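You operate a simulated robot arm through the tools that you are given. There is no shell and no other tool.

You are at the controls of a simulated two-armed robot. One attempt, no reset.

JOB
Wipe up the spill on the dark top at the punch end with the cloth and put it back.
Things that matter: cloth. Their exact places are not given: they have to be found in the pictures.

The check looks at the end state, three seconds after you hand in, the way a careful person would. Anything else that was tipped, shoved, dropped, spilled or broken makes it a failure. Flat cloth is picked up by pressing the open fingertips on it (5 to 10 N) and closing them slowly along it; thin cloth reads only 2 to 8 mm in the jaws.

ROBOT AND FRAMES
Two 7-joint arms with two-finger parallel grippers on one trunk, on a base that moves. Base frame: it is fixed to the floor where the robot stands at the start and does not move with it; the origin is under the middle of the robot, x ahead of it, y to its left, z up; the surface under the hand at the start is at about z = 950. Lengths are in mm, angles in degrees, forces in N, time in s.
The left shoulder is at the start at [50, 158, 1158], the right one opposite. With the tool pointing down near the work surface each hand reaches from about 220 to 660 mm from the robot's upright axis, wherever it stands, measured 20 degrees to its own side. Payload 3.91 kg a hand.
The tool frame of a hand sits at the grasp point between the pads (the TCP): z along the fingers, y along the line on which they close. The tips reach 30 mm beyond it. Largest opening 110 mm; finger width 20, thickness 10; the body of the gripper, 48 by 112 mm, starts 55 mm behind the TCP.
Orientation is that of the tool frame in the base frame, as a unit quaternion [w, x, y, z]. With the fingers straight down and closing along the base's y, the tool's x points along the base's -x, its y along +y and its z along -z.

CONTROLS
- The arms move only by the tool send_rows. It takes "left_increments", "right_increments" or both (then of equal length, played together; a hand with none holds still); each is a list of rows, each a list of 3 entries, a list of its own where there are three numbers: the turn, a rotation vector about the tool's x, y, z in degrees, then the shift along the tool's x, y, z in mm, then the finger opening in mm, from 0 to 110. In form: [[[rx, ry, rz], [dx, dy, dz], grip], ...]. A call has 1 to 20 rows; each row shifts and turns the commanded pose from where the row before left it, along the tool's axes as they then stand. Each row takes 0.2 s and may step no farther than 50 mm and 8.6 degrees from the row before; otherwise, or with a gripper value out of range, the whole call is refused. A pose out of reach is approached as far as the arm can. The call stops where the force on the tool passes 40 N (or 10 N more than at its start, if that is more) or the arm is blocked; 0.2 s more then pass. The fingers move at their own pace (about 153 mm/s each) and stop on an object; they squeeze with about 30 N. The grip force told is the motor's: it shows also when the fingers shut on nothing. Time passes only in rows, and 0.2 s behind the last, so rows that do not move let the fingers close. The reply holds the time, the measured pose of the TCP, the force on the tool along the base axes, the opening and the grip force, in the units named above and with some noise, with the torque about the TCP (base axes, N m) and any sound that the robot's microphone picked up.
- Cameras (640 x 400 px; columns grow to the right, rows downward): "scene" is now at [126.9, -23.7, 1306]; the picture's right is [-0.27, -0.96, 0.00], its down [-0.45, 0.13, -0.88] and it looks along [0.85, -0.24, -0.47] (base axes); focal length 265 px, centre (320, 200). "left" rides on the left gripper at [72, -17, -103] in its tool frame; the picture's right is [0.23, 0.97, 0.00], its down [-0.76, 0.18, -0.62] and it looks along [-0.61, 0.14, 0.78] (tool axes); focal length 222 px, centre (320, 200). "right" rides on the right gripper at [72, 17, -103] in its tool frame; the picture's right is [-0.23, 0.97, 0.00], its down [-0.76, -0.18, -0.62] and it looks along [-0.61, -0.14, 0.78] (tool axes); focal length 222 px, centre (320, 200).
- capture(camera): a new picture of that camera. No time passes.
- lift_body(by): slides the trunk up (or, below 0, down) by that many mm; the arms and the scene camera ride with it, the base frame stays. It gives what a move gives, with no picture.
- drive_base(legs): drives the robot by 1 to 6 legs, each [ahead, turn to the left] in mm and degrees, along the robot's own axes; the way and the turn of a leg run together, so that a leg with both is an arc; at most 1500 mm and 180 degrees a leg. The arms and the cameras ride along, it lands a little off, and it stops where it bumps. It gives what a move gives.
- turn_head(pan, tilt): turns the head with the scene camera to pan (to the left, within 80 degrees either way) and tilt (down, from -29 to 69), counted from straight ahead of the robot. It gives what a move gives.
- point_at(camera, pixels): there is no depth. For up to 12 entries [column, row, z] of the newest picture of that camera ("zoom" is the newest enlarged one), the place [x, y] in the base frame at which the ray of that pixel passes the height z, good to about 3 mm. No time passes.
- inspect(camera, box): a new picture of the part [left, top, right, bottom] of that camera's present view, enlarged. No time passes.
- finish_job(): hands the job in; it is judged then, once.

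Open the grippers and draw the arms clear of the work before you hand the job in, unless the task says otherwise.

The tools are called after "Request:" as name(argument=value, ...) on one line, values as JSON. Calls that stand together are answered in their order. send_rows: Moves the arms, as the interface text tells. Its arguments: {"type":"object","properties":{"left_increments":{"type":"array"},"right_increments":{"type":"array"}},"required":[]} The other tools are called the same way: lift_body (by) moves the trunk up or down; drive_base (legs) drives the base; turn_head (pan, tilt) turns the head that bears the scene camera; capture (camera) takes a picture; point_at (camera, pixels) gives the place at which the rays of pixels pass given heights; inspect (camera, box) takes an enlarged picture of a part of a camera's view; finish_job () hands the job in.

At the start:

```text
clock: 0.0
left_position: [476.1, 84.3, 1135.1]
left_tool_rot: [0.0, -0.001, 1.0, 0.0]
left_wrist_force: [-0.2, -0.2, 0.0]
left_wrist_torque: [0.03, -0.01, -0.03]
left_grip_width: 110.0
left_grasp_force: 0.1
right_position: [415.5, -375.2, 1193.0]
right_tool_rot: [0.0, 0.0, 1.0, 0.0]
right_wrist_force: [-0.5, 0.5, 0.8]
right_wrist_torque: [0.01, 0.0, -0.02]
right_grip_width: 110.0
right_grasp_force: 0.0
trunk travel left (down, up): [-400.0, 82.0]
robot x, y, heading: [-0.6, 2.4, 0.2]
head pan, tilt (commanded): [-15.6, 27.8]
```

scene: 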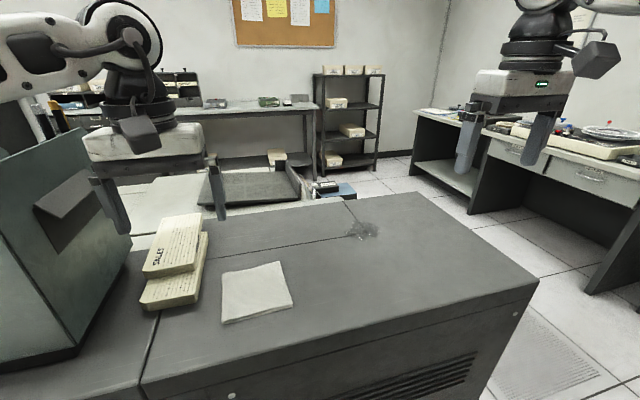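
right: 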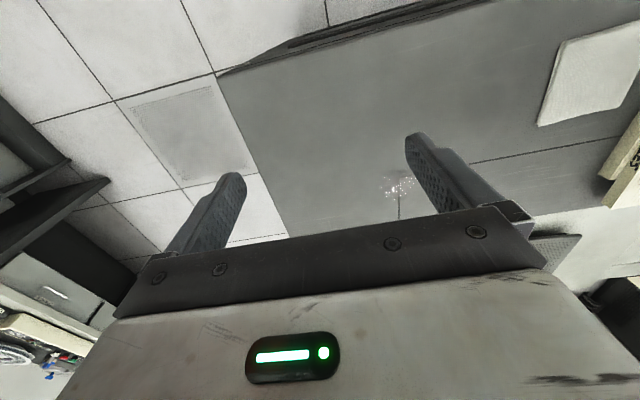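
left: 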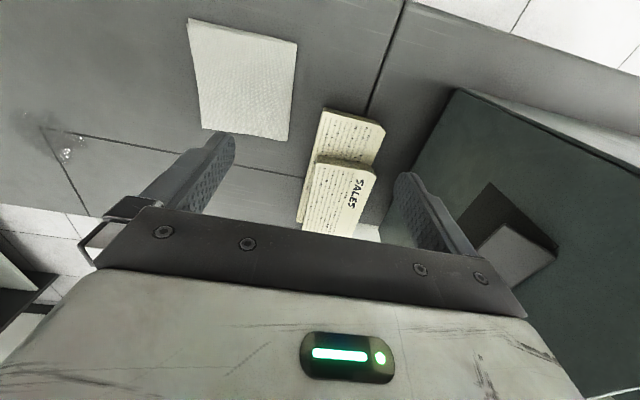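

The scene picture shows a pale cloth at about (256, 291), card stacks at (172, 262) and something like a spill at (362, 230). I enlarge the area and get the positions at the surface height.

Request:
inspect(camera="scene", box=[120, 180, 440, 380])

Request:
point_at(camera="scene", pixels=[[221, 271, 950], [280, 261, 950], [293, 304, 950], [223, 324, 950], [345, 230, 950], [378, 230, 950], [362, 222, 950], [362, 240, 950], [205, 235, 950], [198, 300, 950], [538, 282, 950], [415, 193, 950]])

```text
2.00 times, centred on (280, 280) of scene
```

zoom: 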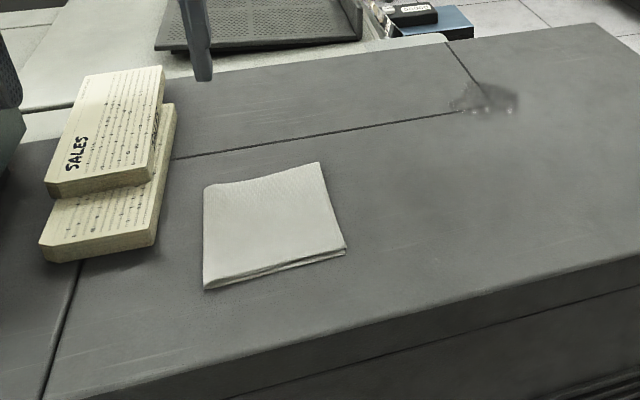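

```text
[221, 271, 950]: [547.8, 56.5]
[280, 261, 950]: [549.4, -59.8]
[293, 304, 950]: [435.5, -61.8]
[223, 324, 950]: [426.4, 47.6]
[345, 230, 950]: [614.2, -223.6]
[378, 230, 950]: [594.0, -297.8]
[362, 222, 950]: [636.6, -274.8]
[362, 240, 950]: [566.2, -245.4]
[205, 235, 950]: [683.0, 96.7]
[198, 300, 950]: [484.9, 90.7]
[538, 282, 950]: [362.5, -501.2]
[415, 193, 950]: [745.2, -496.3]
```

The cloth is a folded square about x 430–549, y -62–56, and there is a spill near (600, -260). Before moving, I look around for other spills and to see which end is the punch end.

Request:
inspect(camera="scene", box=[310, 190, 430, 265])

Request:
inspect(camera="left", box=[0, 0, 400, 250])

Request:
inspect(camera="right", box=[320, 80, 640, 280])

Request:
turn_head(pan=30, tilt=25)

Request:
capture(camera="scene")

```text
5.33 times, centred on (370, 228) of scene
```

zoom: 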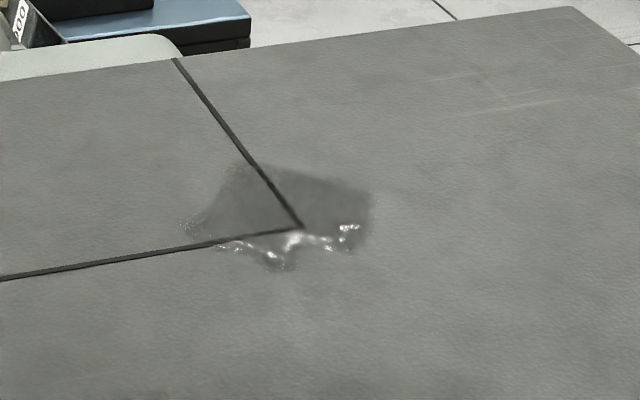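

```text
1.60 times, centred on (200, 125) of left
```

zoom: 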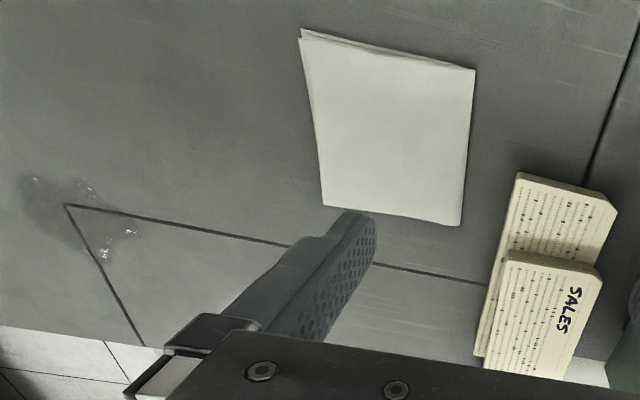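

```text
2.00 times, centred on (480, 180) of right
```

zoom: 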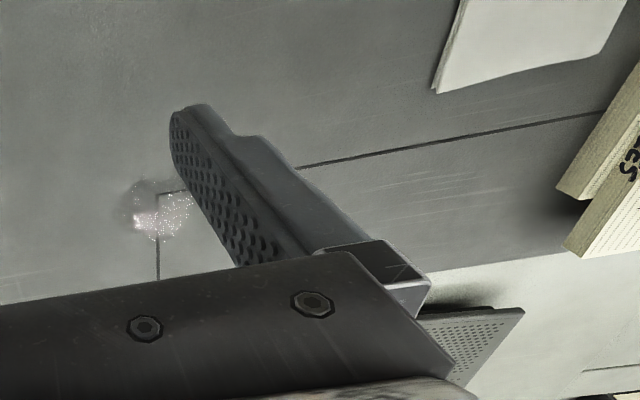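

```text
clock: 1.1
left_position: [475.9, 84.3, 1134.8]
left_tool_rot: [0.0, 0.0, 1.0, 0.0]
left_wrist_force: [0.4, 0.4, 0.1]
left_wrist_torque: [-0.03, -0.02, 0.04]
left_grip_width: 110.1
left_grasp_force: 0.0
right_position: [413.6, -374.9, 1192.9]
right_tool_rot: [0.0, 0.001, 1.0, 0.0]
right_wrist_force: [0.4, -0.5, 0.8]
right_wrist_torque: [-0.01, -0.01, 0.03]
right_grip_width: 110.0
right_grasp_force: 0.0
trunk travel left (down, up): [-400.0, 82.0]
robot x, y, heading: [3.9, -2.4, -0.1]
head pan, tilt (commanded): [30.0, 25.0]
```

```text
taken
```

scene: 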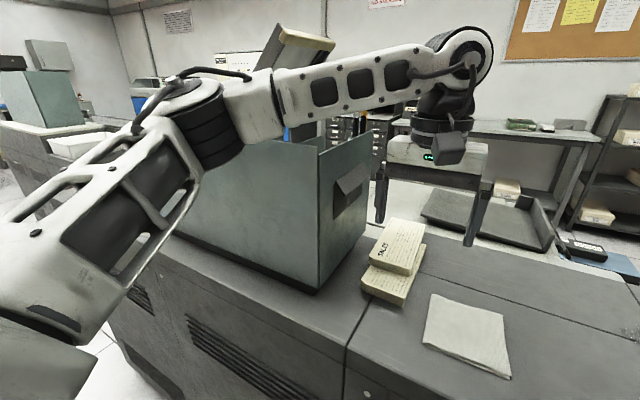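

This is a card reader-punch with the reader on the left, so the right (dark top) end is the punch end and matches the spill seen. I look once to the right to see the rest of the dark top.

Request:
turn_head(pan=-25, tilt=45)

Request:
capture(camera="scene")

```text
clock: 2.4
left_position: [478.3, 84.5, 1135.7]
left_tool_rot: [0.0, 0.0, 1.0, 0.0]
left_wrist_force: [0.5, 0.0, -0.2]
left_wrist_torque: [0.0, 0.04, 0.02]
left_grip_width: 110.3
left_grasp_force: 0.0
right_position: [414.6, -375.5, 1193.1]
right_tool_rot: [0.0, 0.0, 1.0, 0.001]
right_wrist_force: [0.9, -0.6, -0.2]
right_wrist_torque: [0.0, -0.03, -0.02]
right_grip_width: 110.0
right_grasp_force: 0.0
trunk travel left (down, up): [-400.0, 82.0]
robot x, y, heading: [1.7, 0.7, -0.1]
head pan, tilt (commanded): [-25.0, 45.0]
```

```text
taken
```

scene: 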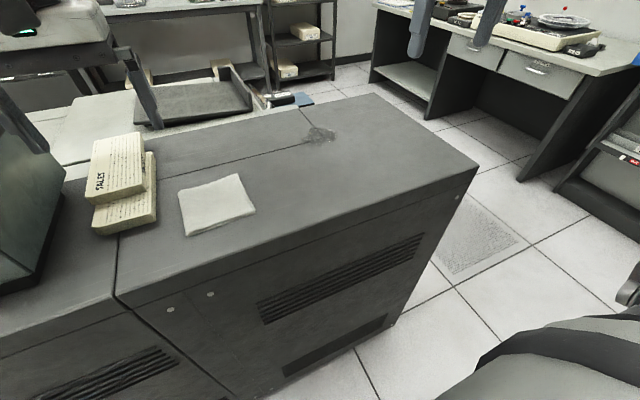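

I measure the top's edges, the cloth and the spill from this view.

Request:
point_at(camera="scene", pixels=[[117, 295, 950], [476, 165, 950], [375, 94, 950], [178, 192, 950], [239, 174, 950], [256, 212, 950], [187, 236, 950], [305, 130, 950], [336, 132, 950], [318, 124, 950], [322, 143, 950], [156, 155, 950]])

Request:
inspect(camera="scene", box=[60, 80, 380, 280])

```text
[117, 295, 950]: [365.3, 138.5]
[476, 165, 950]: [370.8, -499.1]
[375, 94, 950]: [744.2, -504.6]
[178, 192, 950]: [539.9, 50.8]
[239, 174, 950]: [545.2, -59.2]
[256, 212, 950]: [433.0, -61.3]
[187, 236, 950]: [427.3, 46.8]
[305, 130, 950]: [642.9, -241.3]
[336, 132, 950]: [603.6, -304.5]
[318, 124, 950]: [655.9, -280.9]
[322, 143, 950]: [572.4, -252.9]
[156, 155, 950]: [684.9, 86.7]
```

```text
2.00 times, centred on (220, 180) of scene
```

zoom: 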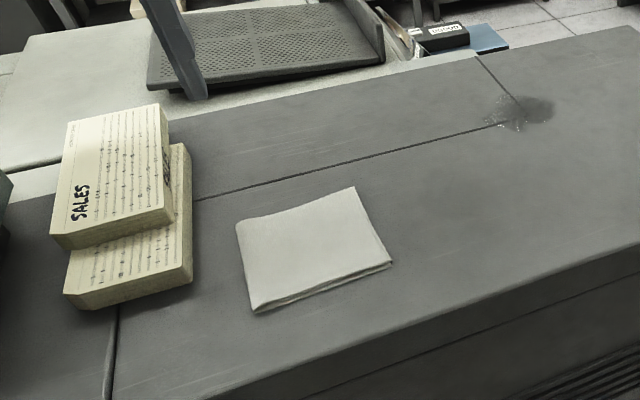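

The surface geometry agrees between views: front edge x ≈ 367, back edge ≈ 745, spill about x 570–655, y -225–-305. The far side of the spill is at the limit of the right arm's reach, so I look down to see how much room the base has to the machine.

Request:
turn_head(pan=-10, tilt=69)

Request:
capture(camera="scene")

```text
clock: 3.2
left_position: [477.4, 84.0, 1135.3]
left_tool_rot: [-0.001, 0.0, 1.0, 0.0]
left_wrist_force: [-0.7, 0.0, -0.6]
left_wrist_torque: [-0.03, 0.02, -0.02]
left_grip_width: 110.0
left_grasp_force: 0.0
right_position: [413.6, -374.9, 1193.1]
right_tool_rot: [0.0, 0.0, 1.0, -0.001]
right_wrist_force: [0.6, 0.1, -0.4]
right_wrist_torque: [0.01, -0.02, -0.01]
right_grip_width: 110.0
right_grasp_force: 0.1
trunk travel left (down, up): [-400.0, 82.0]
robot x, y, heading: [-3.7, 0.5, -0.3]
head pan, tilt (commanded): [-10.0, 68.8]
```

```text
taken
```

scene: 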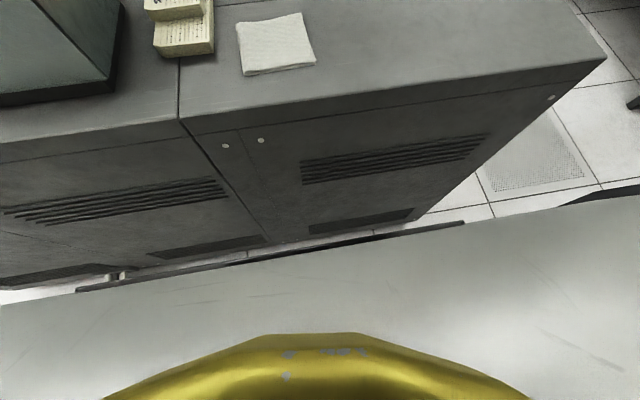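

I read where the base's front edge (about (264, 255)) and the machine's foot (about (262, 245)) lie for some heights.

Request:
point_at(camera="scene", pixels=[[266, 254, 50], [266, 254, 200], [266, 254, 300], [266, 240, 100], [266, 240, 50], [266, 240, 0], [464, 224, 50], [464, 224, 200], [464, 224, 300], [76, 292, 50], [76, 292, 200], [76, 292, 300]])

Request:
inspect(camera="scene", box=[60, 180, 500, 400])

```text
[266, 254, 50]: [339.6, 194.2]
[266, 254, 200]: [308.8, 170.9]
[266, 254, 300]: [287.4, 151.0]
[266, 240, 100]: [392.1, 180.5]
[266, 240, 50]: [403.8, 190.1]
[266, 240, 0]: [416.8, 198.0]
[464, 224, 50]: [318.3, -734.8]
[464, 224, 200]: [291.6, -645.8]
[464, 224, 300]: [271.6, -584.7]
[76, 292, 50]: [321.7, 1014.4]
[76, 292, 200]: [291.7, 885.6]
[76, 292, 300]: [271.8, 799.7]
```

```text
1.45 times, centred on (280, 290) of scene
```

zoom: 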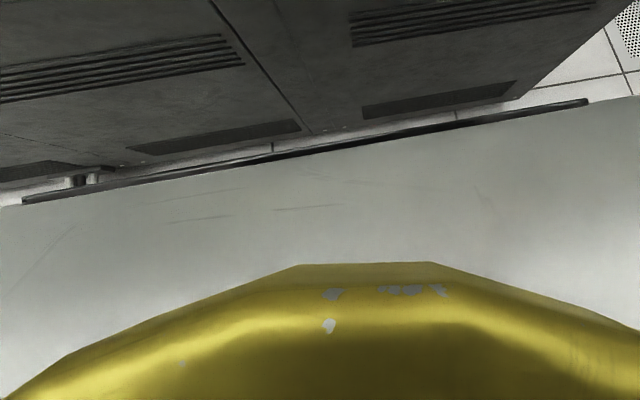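

The grey box's front edge could be at several heights; I raise the trunk 80 mm (arms ride up, free space) to get parallax on it and so learn the free gap to the machine.

Request:
lift_body(by=80)

Request:
capture(camera="scene")

```text
clock: 4.4
left_position: [477.1, 82.9, 1215.1]
left_tool_rot: [0.0, 0.0, 1.0, 0.0]
left_wrist_force: [0.5, -0.5, -0.4]
left_wrist_torque: [0.0, 0.01, 0.01]
left_grip_width: 110.0
left_grasp_force: 0.0
right_position: [414.4, -375.0, 1273.9]
right_tool_rot: [0.0, 0.0, 1.0, 0.0]
right_wrist_force: [0.1, -0.7, 0.0]
right_wrist_torque: [-0.02, -0.02, -0.02]
right_grip_width: 110.0
right_grasp_force: 0.1
trunk travel left (down, up): [-480.0, 2.0]
robot x, y, heading: [-1.3, 1.2, 0.2]
head pan, tilt (commanded): [-10.0, 68.8]
```

```text
taken
```

scene: 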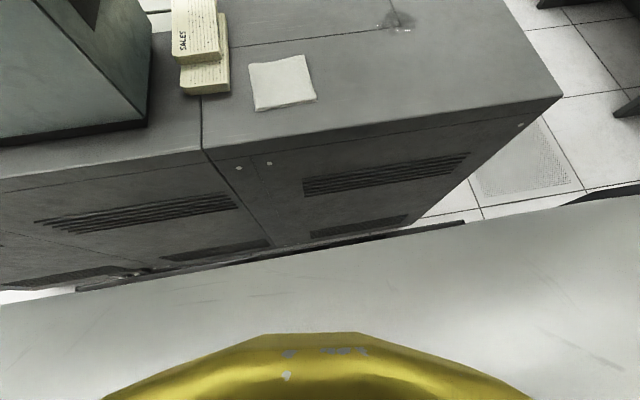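

The grey box moved with the camera, so it is the chest; the visible sight line under it bounds the base to x < ~310 at z 200, leaving at least ~55 mm. Before driving ahead I check how close the left arm is to the green hopper box.

Request:
turn_head(pan=40, tilt=40)

Request:
capture(camera="scene")

Request:
capture(camera="left")

```text
clock: 5.6
left_position: [476.5, 84.4, 1215.2]
left_tool_rot: [0.0, 0.0, 1.0, 0.0]
left_wrist_force: [1.0, 0.3, 0.5]
left_wrist_torque: [-0.02, -0.01, -0.02]
left_grip_width: 110.0
left_grasp_force: 0.0
right_position: [415.0, -376.5, 1273.3]
right_tool_rot: [0.001, 0.0, 1.0, 0.0]
right_wrist_force: [-0.8, 0.9, -0.2]
right_wrist_torque: [0.01, 0.03, 0.0]
right_grip_width: 110.1
right_grasp_force: 0.0
trunk travel left (down, up): [-480.0, 2.0]
robot x, y, heading: [-1.0, -0.5, -0.1]
head pan, tilt (commanded): [40.0, 40.0]
```

```text
taken
```

scene: 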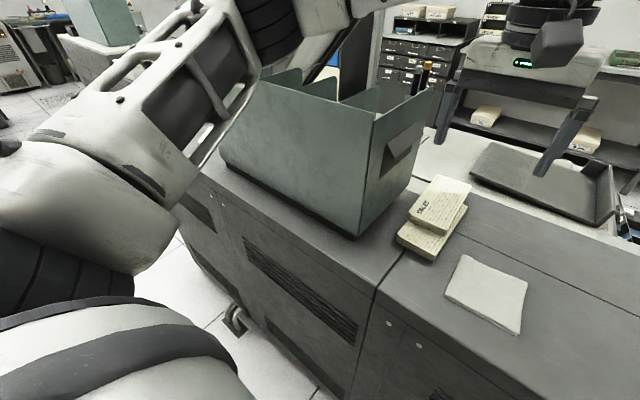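

```text
taken
```

left: 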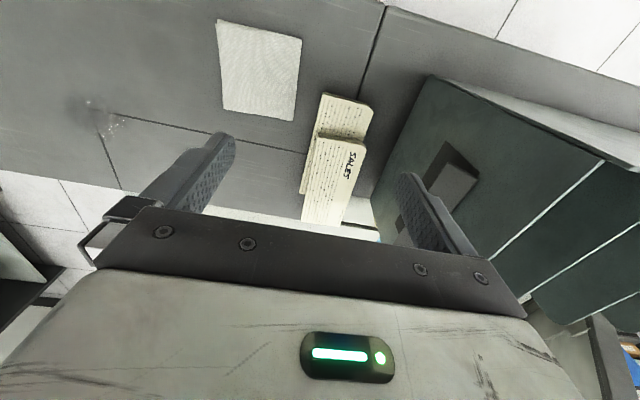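

I measure the box's corner positions: foot corner (356, 237), top corners (372, 112), (270, 72), (437, 87).

Request:
point_at(camera="scene", pixels=[[356, 237, 950], [415, 180, 950], [222, 160, 950], [373, 115, 1100], [373, 115, 1150], [373, 115, 1200], [437, 88, 1150], [255, 75, 1150], [445, 257, 950], [397, 238, 950], [471, 186, 1000], [418, 215, 1000]])

```text
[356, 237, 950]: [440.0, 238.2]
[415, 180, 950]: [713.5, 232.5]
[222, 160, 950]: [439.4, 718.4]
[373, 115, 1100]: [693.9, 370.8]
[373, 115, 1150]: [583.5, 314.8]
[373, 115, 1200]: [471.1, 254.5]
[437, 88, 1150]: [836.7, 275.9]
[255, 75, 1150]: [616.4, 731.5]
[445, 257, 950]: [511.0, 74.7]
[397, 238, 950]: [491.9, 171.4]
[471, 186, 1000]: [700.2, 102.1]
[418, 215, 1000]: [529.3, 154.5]
```

The box spans x 440–715, y 235–720, up to z ≈ 1215. The left hand is not needed, so I raise it 200 mm and draw it 60 mm back, clear of the box, the view and the right hand's work.

Request:
send_rows(left_increments=[[[0, 0, 0], [0, 0, -30], 110], [[0, 0, 0], [0, 0, -30], 110], [[0, 0, 0], [10, 0, -30], 110], [[0, 0, 0], [10, 0, -30], 110], [[0, 0, 0], [10, 0, -30], 110], [[0, 0, 0], [15, 0, -30], 110], [[0, 0, 0], [15, 0, -20], 110]])

Request:
capture(camera="scene")

```text
clock: 7.2
left_position: [414.8, 82.9, 1416.9]
left_tool_rot: [0.001, 0.0, 1.0, 0.0]
left_wrist_force: [0.2, 0.0, 0.3]
left_wrist_torque: [-0.01, 0.02, 0.02]
left_grip_width: 109.9
left_grasp_force: 0.0
right_position: [413.5, -375.8, 1273.0]
right_tool_rot: [0.0, 0.0, 1.0, 0.001]
right_wrist_force: [-0.3, 0.0, -1.1]
right_wrist_torque: [-0.02, 0.02, 0.0]
right_grip_width: 109.8
right_grasp_force: 0.1
trunk travel left (down, up): [-480.0, 2.0]
robot x, y, heading: [-0.8, 4.7, 0.4]
head pan, tilt (commanded): [40.0, 40.0]
```

```text
taken
```

scene: 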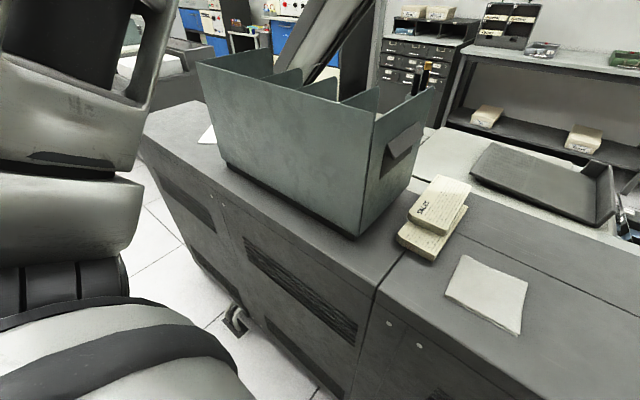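

The left arm is now well clear of the box. I check the black caster/bracket at (236, 320) by the machine's foot before driving.

Request:
point_at(camera="scene", pixels=[[236, 333, 0], [236, 333, 50], [236, 305, 100], [228, 322, 0], [300, 375, 0], [300, 375, 200], [349, 395, 200]])

Request:
inspect(camera="scene", box=[180, 260, 400, 400])

```text
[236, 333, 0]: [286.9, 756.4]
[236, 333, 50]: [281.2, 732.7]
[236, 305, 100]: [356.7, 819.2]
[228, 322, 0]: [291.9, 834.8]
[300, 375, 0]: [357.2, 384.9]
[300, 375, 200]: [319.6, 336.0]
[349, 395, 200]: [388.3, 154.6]
```

```text
2.86 times, centred on (290, 330) of scene
```

zoom: 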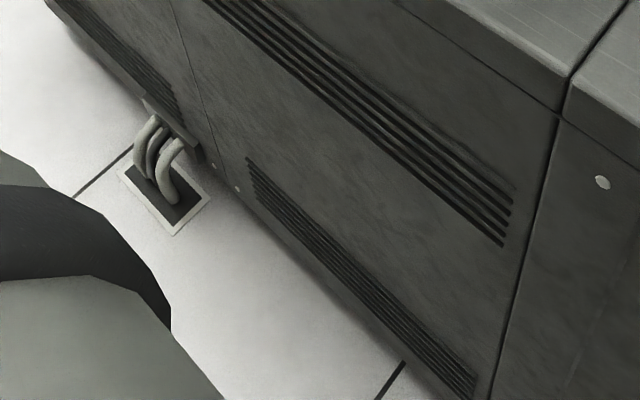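

The cables go down at y ≈ 750, far to the side; the floor strip in front of the machine is free. I drive 45 mm ahead.

Request:
drive_base(legs=[[45, 0]])

Request:
turn_head(pan=-15, tilt=45)

Request:
capture(camera="scene")

```text
clock: 8.1
left_position: [463.1, 81.3, 1414.7]
left_tool_rot: [-0.002, 0.0, 1.0, -0.001]
left_wrist_force: [0.2, -1.7, -0.2]
left_wrist_torque: [0.01, 0.01, 0.02]
left_grip_width: 109.8
left_grasp_force: 0.1
right_position: [459.9, -374.2, 1272.3]
right_tool_rot: [-0.001, 0.0, 1.0, 0.0]
right_wrist_force: [0.8, 0.2, -0.3]
right_wrist_torque: [0.01, 0.04, 0.02]
right_grip_width: 110.2
right_grasp_force: 0.0
trunk travel left (down, up): [-480.0, 2.0]
robot x, y, heading: [44.4, 0.5, 0.2]
head pan, tilt (commanded): [40.0, 40.0]
```

```text
clock: 9.3
left_position: [461.1, 81.3, 1416.4]
left_tool_rot: [0.0, -0.001, 1.0, 0.0]
left_wrist_force: [-0.5, 0.8, 0.0]
left_wrist_torque: [-0.05, -0.01, 0.0]
left_grip_width: 109.9
left_grasp_force: 0.1
right_position: [459.9, -375.0, 1272.8]
right_tool_rot: [0.0, 0.001, 1.0, 0.0]
right_wrist_force: [-0.2, 0.0, -0.5]
right_wrist_torque: [-0.01, -0.01, -0.01]
right_grip_width: 110.0
right_grasp_force: 0.1
trunk travel left (down, up): [-480.0, 2.0]
robot x, y, heading: [45.1, 3.1, 0.0]
head pan, tilt (commanded): [-15.0, 45.0]
```

```text
taken
```

scene: 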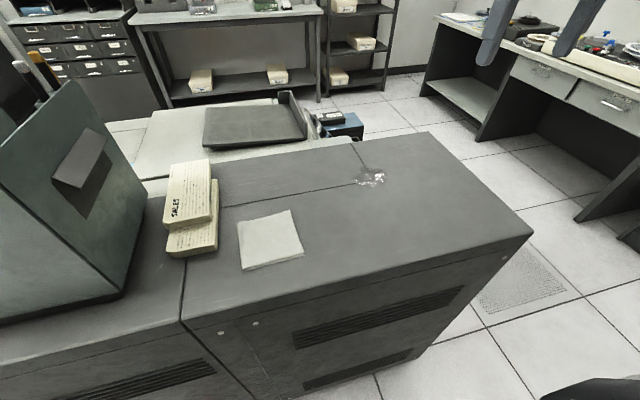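

The drive landed at x ≈ 45 with nothing disturbed. I lower the trunk back by 80 mm and re-measure the cloth and spill.

Request:
lift_body(by=-80)

Request:
capture(camera="scene")

Request:
inspect(camera="scene", box=[160, 120, 480, 320])

```text
clock: 10.5
left_position: [459.8, 81.9, 1335.0]
left_tool_rot: [0.0, 0.0, 1.0, -0.001]
left_wrist_force: [1.3, -0.4, 0.3]
left_wrist_torque: [0.04, -0.01, 0.01]
left_grip_width: 109.9
left_grasp_force: 0.1
right_position: [459.9, -375.4, 1192.8]
right_tool_rot: [0.0, 0.0, 1.0, 0.0]
right_wrist_force: [-0.4, -0.6, 0.6]
right_wrist_torque: [-0.03, 0.01, -0.04]
right_grip_width: 110.0
right_grasp_force: 0.0
trunk travel left (down, up): [-400.0, 82.0]
robot x, y, heading: [47.9, 1.5, 0.2]
head pan, tilt (commanded): [-15.0, 45.0]
```

```text
taken
```

scene: 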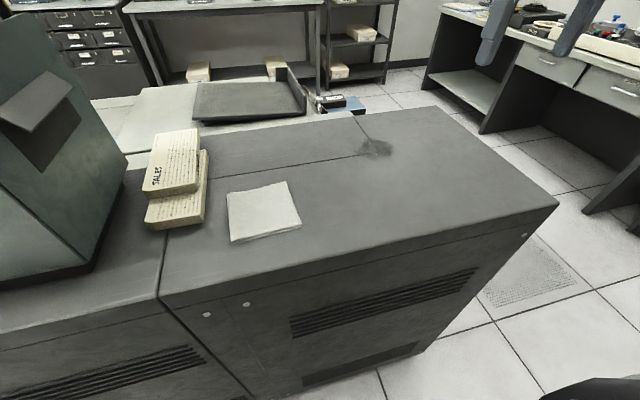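

```text
2.00 times, centred on (320, 220) of scene
```

zoom: 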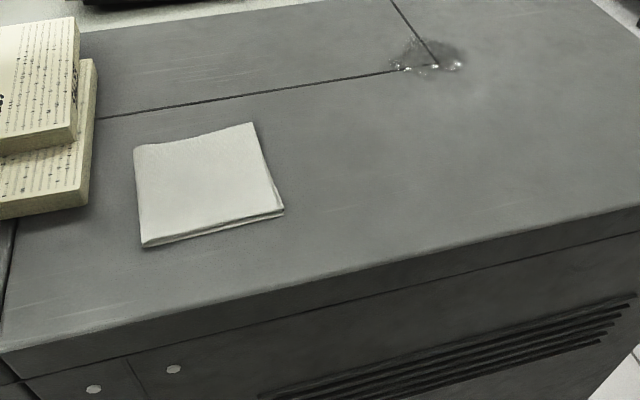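

I read the cloth's corners and the spill's outline in the enlarged view.

Request:
point_at(camera="zoom", pixels=[[134, 146, 952], [252, 123, 952], [284, 212, 952], [143, 246, 952], [390, 62, 950], [465, 58, 950], [430, 38, 950], [425, 74, 950], [440, 65, 950], [100, 120, 950], [392, 2, 950]])

Request:
capture(camera="right")

```text
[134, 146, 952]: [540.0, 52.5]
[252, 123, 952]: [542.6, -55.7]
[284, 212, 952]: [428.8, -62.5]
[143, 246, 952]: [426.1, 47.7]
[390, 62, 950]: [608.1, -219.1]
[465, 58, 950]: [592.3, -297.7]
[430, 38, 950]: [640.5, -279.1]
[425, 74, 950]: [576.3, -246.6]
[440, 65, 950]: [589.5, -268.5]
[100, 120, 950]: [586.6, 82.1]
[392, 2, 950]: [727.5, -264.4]
```

```text
taken
```

right: 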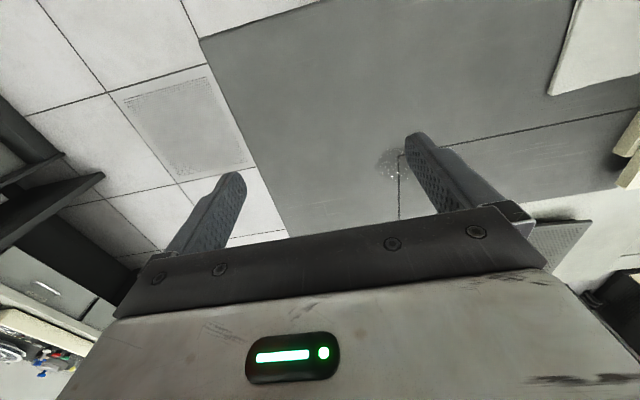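

Cloth centre ≈ (485, -5), spill centre ≈ (607, -260) with extent about ±40. The left hand at (460, 82, 1335) would be near the right wrist over the cloth, so I first move it back, outward and up.

Request:
send_rows(left_increments=[[[0, 0, 0], [0, 5, -20], 110], [[0, 0, 0], [20, 20, -10], 110], [[0, 0, 0], [20, 20, -10], 110], [[0, 0, 0], [20, 20, 0], 110], [[0, 0, 0], [20, 20, 0], 110], [[0, 0, 0], [20, 20, 0], 110]])

Request:
turn_head(pan=30, tilt=20)

Request:
capture(camera="scene")

```text
clock: 11.9
left_position: [359.3, 189.2, 1373.3]
left_tool_rot: [0.001, 0.0, 1.0, -0.001]
left_wrist_force: [0.4, -0.3, -0.2]
left_wrist_torque: [-0.03, 0.0, -0.01]
left_grip_width: 110.0
left_grasp_force: 0.0
right_position: [459.7, -374.9, 1193.7]
right_tool_rot: [0.0, 0.0, 1.0, 0.0]
right_wrist_force: [0.2, -0.1, 0.0]
right_wrist_torque: [0.0, 0.0, -0.02]
right_grip_width: 110.1
right_grasp_force: 0.0
trunk travel left (down, up): [-400.0, 82.0]
robot x, y, heading: [47.0, 0.8, -0.0]
head pan, tilt (commanded): [-15.0, 45.0]
```

```text
clock: 13.0
left_position: [359.7, 186.5, 1374.2]
left_tool_rot: [0.0, 0.0, 1.0, -0.001]
left_wrist_force: [0.1, 0.3, 0.7]
left_wrist_torque: [-0.02, 0.05, 0.04]
left_grip_width: 110.1
left_grasp_force: 0.1
right_position: [459.8, -374.9, 1192.8]
right_tool_rot: [0.0, 0.0, 1.0, 0.0]
right_wrist_force: [0.1, 0.7, 0.7]
right_wrist_torque: [-0.01, 0.0, -0.01]
right_grip_width: 110.2
right_grasp_force: 0.1
trunk travel left (down, up): [-400.0, 82.0]
robot x, y, heading: [43.2, -2.1, -0.4]
head pan, tilt (commanded): [30.0, 20.0]
```

```text
taken
```

scene: 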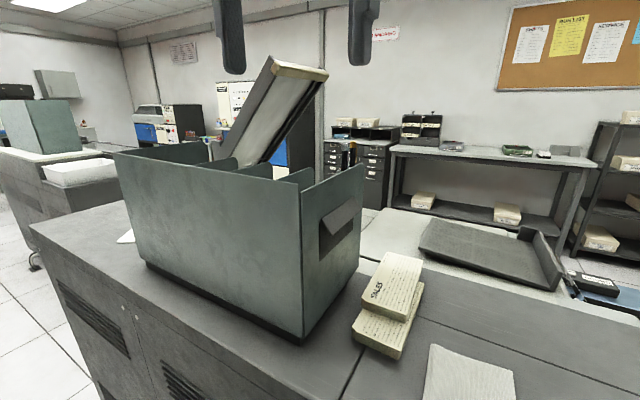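

The left hand is clear of everything. Now I move the right hand to above the cloth centre, (485, -5, ~1093), with the fingers narrowing to 60 mm.

Request:
send_rows(right_increments=[[[0, 0, 0], [-3, 46, 0], 110], [[0, 0, 0], [-3, 46, 5], 100], [[0, 0, 0], [-3, 46, 15], 90], [[0, 0, 0], [-3, 46, 15], 80], [[0, 0, 0], [-3, 46, 15], 70], [[0, 0, 0], [-3, 46, 15], 60], [[0, 0, 0], [-3, 47, 15], 50], [[0, 0, 0], [-4, 47, 20], 50], [[0, 0, 0], [0, 0, 0], 50]])

Request:
turn_head(pan=0, tilt=45)

Request:
capture(camera="scene")

Request:
capture(camera="right")

```text
refused: row 8 steps farther than a row can; nothing moved
```

```text
clock: 14.0
left_position: [360.7, 187.9, 1374.6]
left_tool_rot: [0.0, 0.0, 1.0, -0.002]
left_wrist_force: [-0.2, 0.1, 0.1]
left_wrist_torque: [0.01, 0.01, -0.02]
left_grip_width: 110.2
left_grasp_force: 0.1
right_position: [459.2, -374.4, 1193.1]
right_tool_rot: [0.0, 0.0, 1.0, 0.0]
right_wrist_force: [0.7, -0.1, 1.5]
right_wrist_torque: [-0.01, 0.01, 0.02]
right_grip_width: 109.8
right_grasp_force: 0.1
trunk travel left (down, up): [-400.0, 82.0]
robot x, y, heading: [40.5, -0.7, 0.2]
head pan, tilt (commanded): [0.0, 45.0]
```

```text
taken
```

scene: 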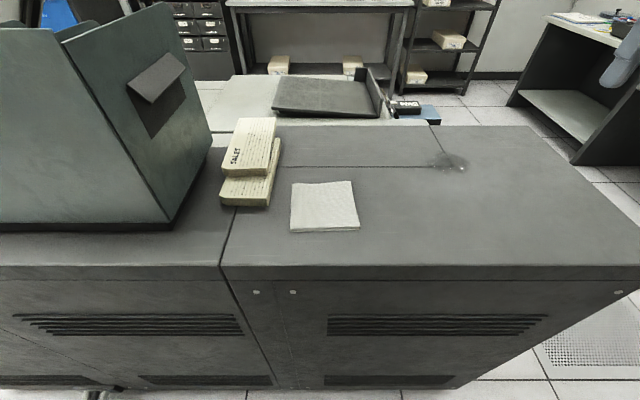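

```text
taken
```

right: 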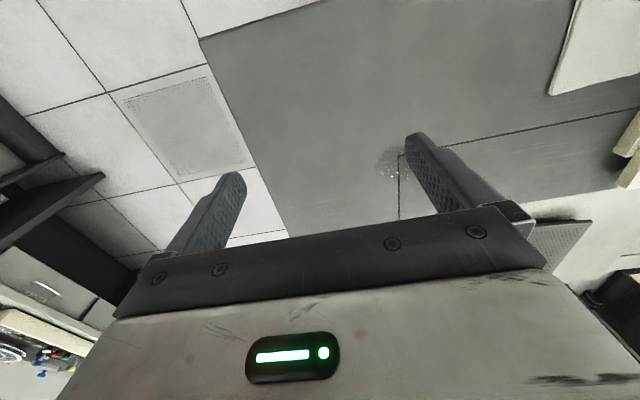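

The last row's step was over 50 mm and the call was refused; I resend the same path to above the cloth with smaller steps.

Request:
send_rows(right_increments=[[[0, 0, 0], [-3, 40, 0], 110], [[0, 0, 0], [-3, 40, 5], 100], [[0, 0, 0], [-3, 40, 10], 90], [[0, 0, 0], [-3, 40, 10], 80], [[0, 0, 0], [-3, 40, 15], 70], [[0, 0, 0], [-3, 40, 15], 60], [[0, 0, 0], [-3, 40, 15], 50], [[0, 0, 0], [-3, 40, 15], 50], [[0, 0, 0], [-2, 50, 0], 50], [[0, 0, 0], [0, 0, 0], 50]])

Request:
capture(camera="scene")

Request:
capture(camera="right")

```text
clock: 16.2
left_position: [360.0, 187.2, 1373.6]
left_tool_rot: [0.0, 0.0, 1.0, -0.001]
left_wrist_force: [0.1, -0.3, 0.9]
left_wrist_torque: [-0.03, -0.02, 0.02]
left_grip_width: 110.1
left_grasp_force: 0.1
right_position: [444.9, -108.8, 1100.9]
right_tool_rot: [0.0, 0.001, 1.0, 0.0]
right_wrist_force: [-0.5, 0.4, -0.7]
right_wrist_torque: [0.02, -0.01, -0.03]
right_grip_width: 50.3
right_grasp_force: 0.0
right hand out of reach, approached as far as the arm can: row 7, 8, 9
trunk travel left (down, up): [-400.0, 82.0]
robot x, y, heading: [44.7, 0.5, -0.0]
head pan, tilt (commanded): [0.0, 45.0]
```

```text
taken
```

scene: 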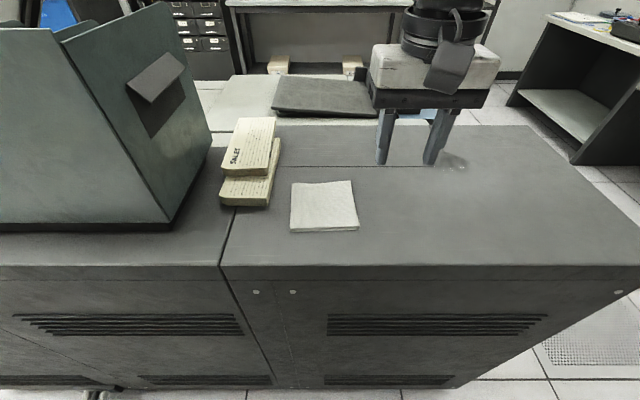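

```text
taken
```

right: 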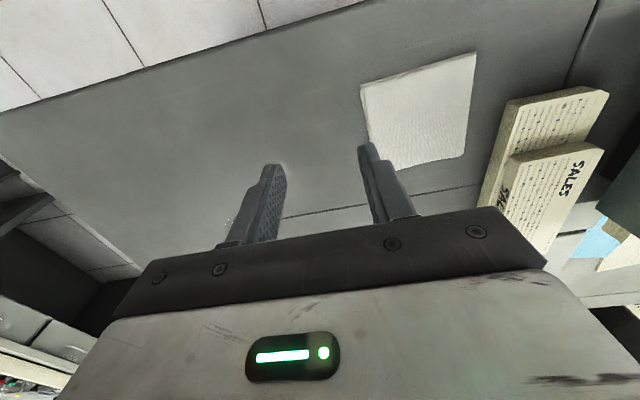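

The right arm stopped at (445, -109, 1101): with this hand orientation it can't cross to y = -5. I try turning the hand about its axis (toward the left, as the arm would naturally turn) to see if that frees the reach.

Request:
send_rows(right_increments=[[[0, 0, -8], [0, 0, 0], 50], [[0, 0, -8], [0, 0, 0], 50]])

```text
clock: 16.8
left_position: [361.1, 186.8, 1373.1]
left_tool_rot: [0.0, 0.0, 1.0, -0.001]
left_wrist_force: [0.3, -0.6, -0.3]
left_wrist_torque: [-0.01, 0.02, 0.01]
left_grip_width: 110.0
left_grasp_force: 0.1
right_position: [444.4, -108.2, 1101.1]
right_tool_rot: [0.0, -0.141, 0.99, 0.0]
right_wrist_force: [-0.3, 0.1, 0.3]
right_wrist_torque: [-0.01, -0.01, 0.0]
right_grip_width: 49.9
right_grasp_force: 0.0
trunk travel left (down, up): [-400.0, 82.0]
robot x, y, heading: [42.1, 1.0, -0.1]
head pan, tilt (commanded): [0.0, 45.0]
```

The yaw works in place (16° so far). I turn another 24° and then try stepping toward +y.

Request:
send_rows(right_increments=[[[0, 0, -8], [0, 0, 0], 50], [[0, 0, -8], [0, 0, 0], 50], [[0, 0, -8], [0, 0, 0], 50], [[0, 0, 0], [-19.3, 23, 0], 50], [[0, 0, 0], [-19.3, 23, 0], 50]])

```text
clock: 18.0
left_position: [360.6, 187.2, 1373.6]
left_tool_rot: [0.001, 0.0, 1.0, -0.001]
left_wrist_force: [-0.3, 0.2, -1.1]
left_wrist_torque: [-0.01, 0.02, 0.0]
left_grip_width: 110.0
left_grasp_force: 0.0
right_position: [430.2, -99.2, 1099.2]
right_tool_rot: [0.0, -0.342, 0.94, 0.001]
right_wrist_force: [1.2, 0.1, -0.2]
right_wrist_torque: [0.02, -0.02, -0.01]
right_grip_width: 50.1
right_grasp_force: 0.0
right hand out of reach, approached as far as the arm can: row 4, 5
trunk travel left (down, up): [-400.0, 82.0]
robot x, y, heading: [48.4, 0.7, 0.0]
head pan, tilt (commanded): [0.0, 45.0]
```

Still limited near y ≈ -100 — the right arm cannot cross the middle. Turning the robot about 20° left would put both cloth and spill well inside the right hand's sector, so I raise the right hand and look at the base's sides to judge the room for turning.

Request:
send_rows(right_increments=[[[0, 0, 8], [0, 0, -20], 50], [[0, 0, 8], [0, 0, -30], 50], [[0, 0, 8], [0, -30, -30], 50], [[0, 0, 8], [0, -30, -20], 50], [[0, 0, 8], [0, -30, 0], 50], [[0, 0, 0], [0, -30, 0], 50]])

Request:
turn_head(pan=75, tilt=65)

Request:
capture(camera="scene")

Request:
turn_head(pan=-75, tilt=65)

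Request:
capture(camera="scene")

```text
clock: 19.4
left_position: [360.4, 186.3, 1373.5]
left_tool_rot: [0.001, -0.001, 1.0, -0.001]
left_wrist_force: [0.5, 0.6, 0.0]
left_wrist_torque: [0.02, 0.0, 0.0]
left_grip_width: 110.0
left_grasp_force: 0.1
right_position: [462.1, -235.1, 1226.7]
right_tool_rot: [-0.001, 0.001, 1.0, 0.001]
right_wrist_force: [0.1, 0.1, 1.3]
right_wrist_torque: [0.04, -0.03, 0.02]
right_grip_width: 50.0
right_grasp_force: 0.1
right hand out of reach, approached as far as the arm can: row 1, 2
trunk travel left (down, up): [-400.0, 82.0]
robot x, y, heading: [47.7, -2.4, -0.2]
head pan, tilt (commanded): [0.0, 45.0]
```

```text
clock: 20.9
left_position: [361.3, 188.7, 1373.9]
left_tool_rot: [0.001, -0.001, 1.0, -0.001]
left_wrist_force: [1.6, -0.1, -0.6]
left_wrist_torque: [0.02, 0.0, -0.02]
left_grip_width: 109.9
left_grasp_force: 0.0
right_position: [461.9, -233.2, 1228.2]
right_tool_rot: [0.001, 0.001, 1.0, 0.0]
right_wrist_force: [-0.1, -0.1, 1.1]
right_wrist_torque: [0.01, 0.0, 0.01]
right_grip_width: 50.1
right_grasp_force: 0.0
trunk travel left (down, up): [-400.0, 82.0]
robot x, y, heading: [46.9, -4.0, 0.1]
head pan, tilt (commanded): [75.0, 65.0]
```

```text
taken
```

scene: 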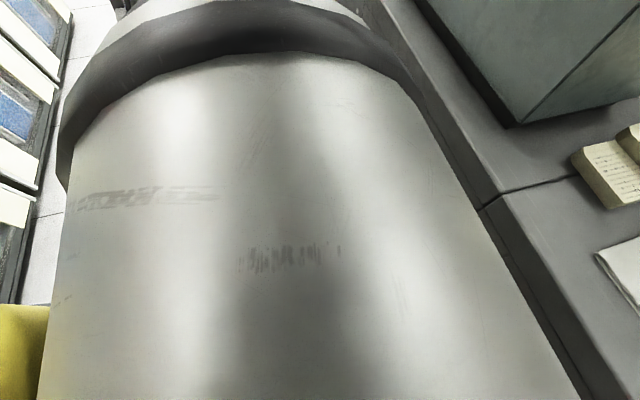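

```text
clock: 23.2
left_position: [360.7, 186.8, 1375.2]
left_tool_rot: [0.002, -0.001, 1.0, -0.001]
left_wrist_force: [0.1, -0.8, -0.3]
left_wrist_torque: [0.02, 0.02, 0.0]
left_grip_width: 109.8
left_grasp_force: 0.1
right_position: [462.5, -234.0, 1228.5]
right_tool_rot: [0.0, -0.001, 1.0, 0.0]
right_wrist_force: [-0.2, 0.4, 0.1]
right_wrist_torque: [0.0, 0.01, -0.02]
right_grip_width: 50.0
right_grasp_force: 0.1
trunk travel left (down, up): [-400.0, 82.0]
robot x, y, heading: [46.3, -0.9, -0.1]
head pan, tilt (commanded): [-75.0, 65.0]
```

```text
taken
```

scene: 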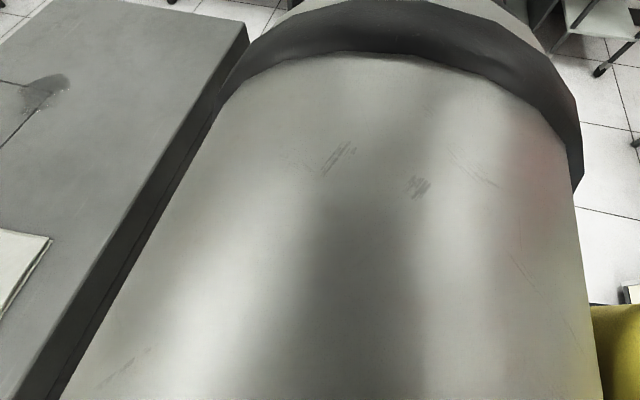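

The grey surfaces are the shoulder tubes, so the base can't be seen. I check the room behind on both sides, since backing off a little before turning is the safe way.

Request:
turn_head(pan=80, tilt=25)

Request:
capture(camera="scene")

Request:
point_at(camera="scene", pixels=[[20, 200, 0], [20, 300, 0], [60, 250, 0], [100, 200, 0]])

Request:
turn_head(pan=-80, tilt=25)

Request:
capture(camera="scene")

Request:
point_at(camera="scene", pixels=[[620, 200, 0], [620, 300, 0], [580, 250, 0], [540, 200, 0]])

```text
clock: 25.6
left_position: [359.4, 186.6, 1375.1]
left_tool_rot: [0.001, -0.001, 1.0, -0.001]
left_wrist_force: [-0.6, -0.4, 0.6]
left_wrist_torque: [-0.02, -0.02, -0.01]
left_grip_width: 109.9
left_grasp_force: 0.1
right_position: [462.2, -233.7, 1228.3]
right_tool_rot: [0.001, 0.0, 1.0, -0.001]
right_wrist_force: [0.3, 0.0, 0.2]
right_wrist_torque: [0.02, 0.02, 0.01]
right_grip_width: 49.9
right_grasp_force: 0.0
trunk travel left (down, up): [-400.0, 82.0]
robot x, y, heading: [46.0, 3.6, -0.1]
head pan, tilt (commanded): [80.0, 25.0]
```

```text
taken
```

scene: 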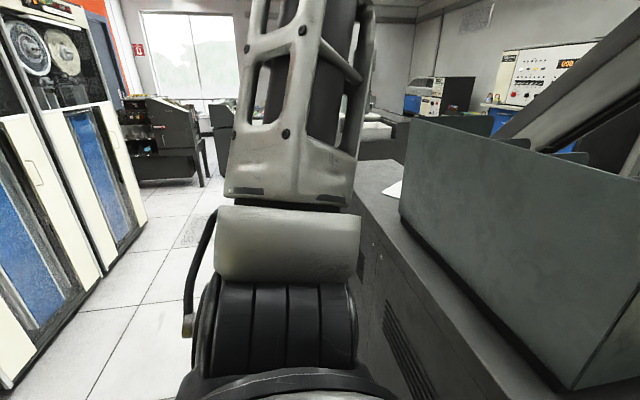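

```text
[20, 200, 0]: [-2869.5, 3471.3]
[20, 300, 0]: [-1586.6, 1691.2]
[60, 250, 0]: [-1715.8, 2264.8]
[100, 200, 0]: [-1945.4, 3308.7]
```

```text
clock: 28.1
left_position: [360.4, 186.7, 1374.2]
left_tool_rot: [0.001, 0.0, 1.0, -0.002]
left_wrist_force: [0.9, -0.2, -1.4]
left_wrist_torque: [-0.01, 0.03, 0.0]
left_grip_width: 110.0
left_grasp_force: 0.1
right_position: [462.1, -233.7, 1228.7]
right_tool_rot: [0.0, 0.0, 1.0, 0.0]
right_wrist_force: [-0.3, -0.7, 0.5]
right_wrist_torque: [-0.01, -0.01, 0.01]
right_grip_width: 49.7
right_grasp_force: 0.1
trunk travel left (down, up): [-400.0, 82.0]
robot x, y, heading: [44.9, -0.9, -0.1]
head pan, tilt (commanded): [-80.0, 25.0]
```

```text
taken
```

scene: 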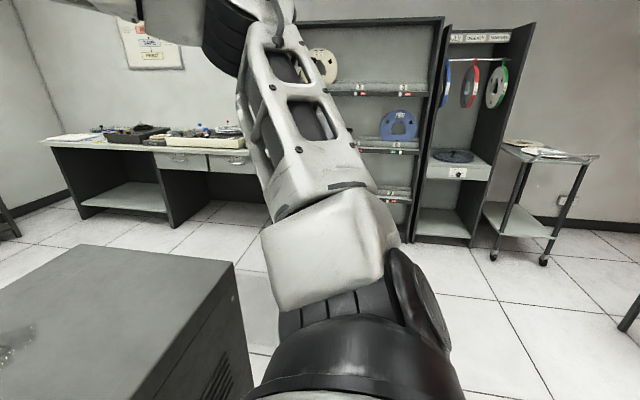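

```text
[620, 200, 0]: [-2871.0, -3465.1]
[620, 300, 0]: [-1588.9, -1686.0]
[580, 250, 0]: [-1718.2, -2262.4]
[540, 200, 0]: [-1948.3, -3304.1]
```

There's plenty of floor behind. I back off 105 mm in an arc while turning 25° left, with both hands high (tips above ~1200 on the right, 1345 on the left).

Request:
drive_base(legs=[[-80, 5], [-20, 20]])

Request:
turn_head(pan=-40, tilt=45)

Request:
capture(camera="scene")

Request:
capture(camera="right")

```text
clock: 30.2
left_position: [151.3, 293.3, 1374.2]
left_tool_rot: [0.001, -0.215, 0.977, -0.001]
left_wrist_force: [-0.2, 0.0, 0.2]
left_wrist_torque: [-0.05, -0.03, 0.0]
left_grip_width: 110.4
left_grasp_force: 0.0
right_position: [420.9, -45.8, 1228.8]
right_tool_rot: [0.0, -0.215, 0.977, 0.0]
right_wrist_force: [-0.5, -0.4, 0.0]
right_wrist_torque: [-0.04, -0.01, -0.01]
right_grip_width: 50.1
right_grasp_force: 0.0
trunk travel left (down, up): [-400.0, 82.0]
robot x, y, heading: [-55.0, -9.6, 24.6]
head pan, tilt (commanded): [-80.0, 25.0]
```

```text
clock: 31.3
left_position: [153.1, 292.5, 1374.6]
left_tool_rot: [0.0, -0.215, 0.977, 0.0]
left_wrist_force: [0.2, -0.9, 0.3]
left_wrist_torque: [-0.04, 0.03, -0.03]
left_grip_width: 110.0
left_grasp_force: 0.0
right_position: [422.3, -46.1, 1228.4]
right_tool_rot: [0.0, -0.215, 0.977, 0.0]
right_wrist_force: [-0.2, 0.1, -0.5]
right_wrist_torque: [0.01, 0.03, 0.01]
right_grip_width: 50.0
right_grasp_force: 0.0
trunk travel left (down, up): [-400.0, 82.0]
robot x, y, heading: [-52.9, -8.5, 25.0]
head pan, tilt (commanded): [-40.0, 45.0]
```

```text
taken
```

scene: 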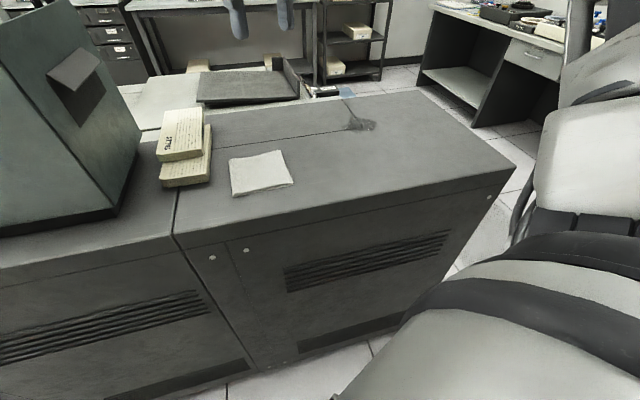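

```text
taken
```

right: 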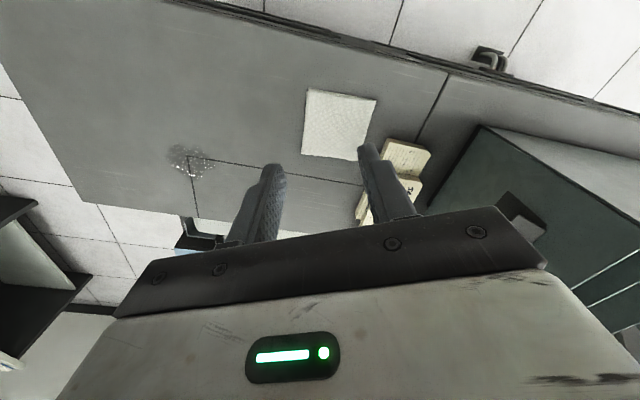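

The robot is now at (-53, -9) turned 25°. I measure the visible free floor strip in front of the machine, e.g. (230, 390), (330, 370), (300, 380), to see how far I could still go ahead.

Request:
point_at(camera="scene", pixels=[[230, 390, 0], [290, 390, 0], [330, 385, 0], [330, 398, 0], [370, 350, 0], [330, 398, 200], [250, 160, 952], [230, 159, 952], [282, 151, 952], [294, 184, 952], [233, 197, 952], [360, 125, 950]])

Request:
inspect(camera="scene", box=[120, 240, 440, 400])

```text
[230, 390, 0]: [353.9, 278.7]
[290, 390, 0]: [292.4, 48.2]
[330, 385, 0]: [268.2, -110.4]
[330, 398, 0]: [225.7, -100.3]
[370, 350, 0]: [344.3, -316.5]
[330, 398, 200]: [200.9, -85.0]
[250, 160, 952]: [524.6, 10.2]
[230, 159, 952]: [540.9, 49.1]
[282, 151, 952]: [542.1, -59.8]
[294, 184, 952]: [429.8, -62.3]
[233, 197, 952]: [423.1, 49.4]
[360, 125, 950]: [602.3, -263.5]
```

```text
2.00 times, centred on (280, 320) of scene
```

zoom: 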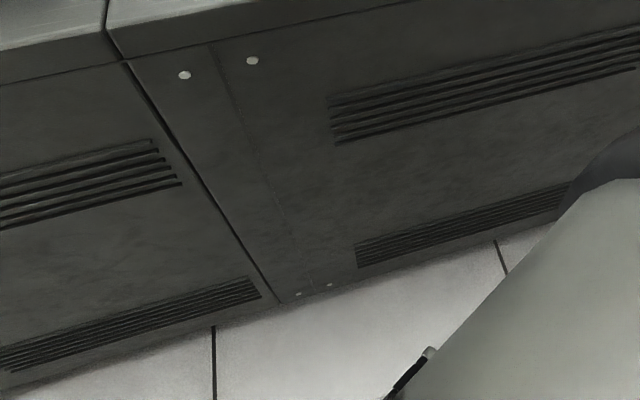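

No part of the base shows in the strip down to (226, -100) on the floor, so at least ~100 mm is free. I go 50 mm ahead along the present heading to bring the spill comfortably into reach.

Request:
drive_base(legs=[[50, 0]])

Request:
capture(camera="scene")

```text
clock: 32.2
left_position: [198.4, 314.6, 1373.8]
left_tool_rot: [0.0, -0.215, 0.977, -0.001]
left_wrist_force: [0.3, 0.5, 1.4]
left_wrist_torque: [0.0, 0.02, 0.0]
left_grip_width: 109.9
left_grasp_force: 0.1
right_position: [468.2, -24.7, 1227.6]
right_tool_rot: [-0.001, -0.214, 0.977, 0.0]
right_wrist_force: [0.8, 0.3, 0.7]
right_wrist_torque: [0.0, -0.02, -0.01]
right_grip_width: 50.0
right_grasp_force: 0.0
trunk travel left (down, up): [-400.0, 82.0]
robot x, y, heading: [-11.4, 13.6, 24.9]
head pan, tilt (commanded): [-40.0, 45.0]
```

```text
taken
```

scene: 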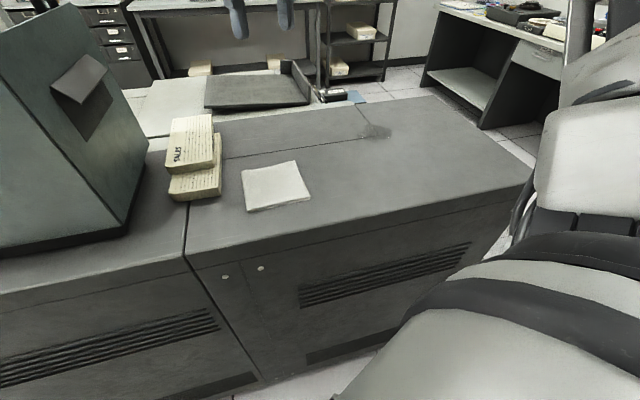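

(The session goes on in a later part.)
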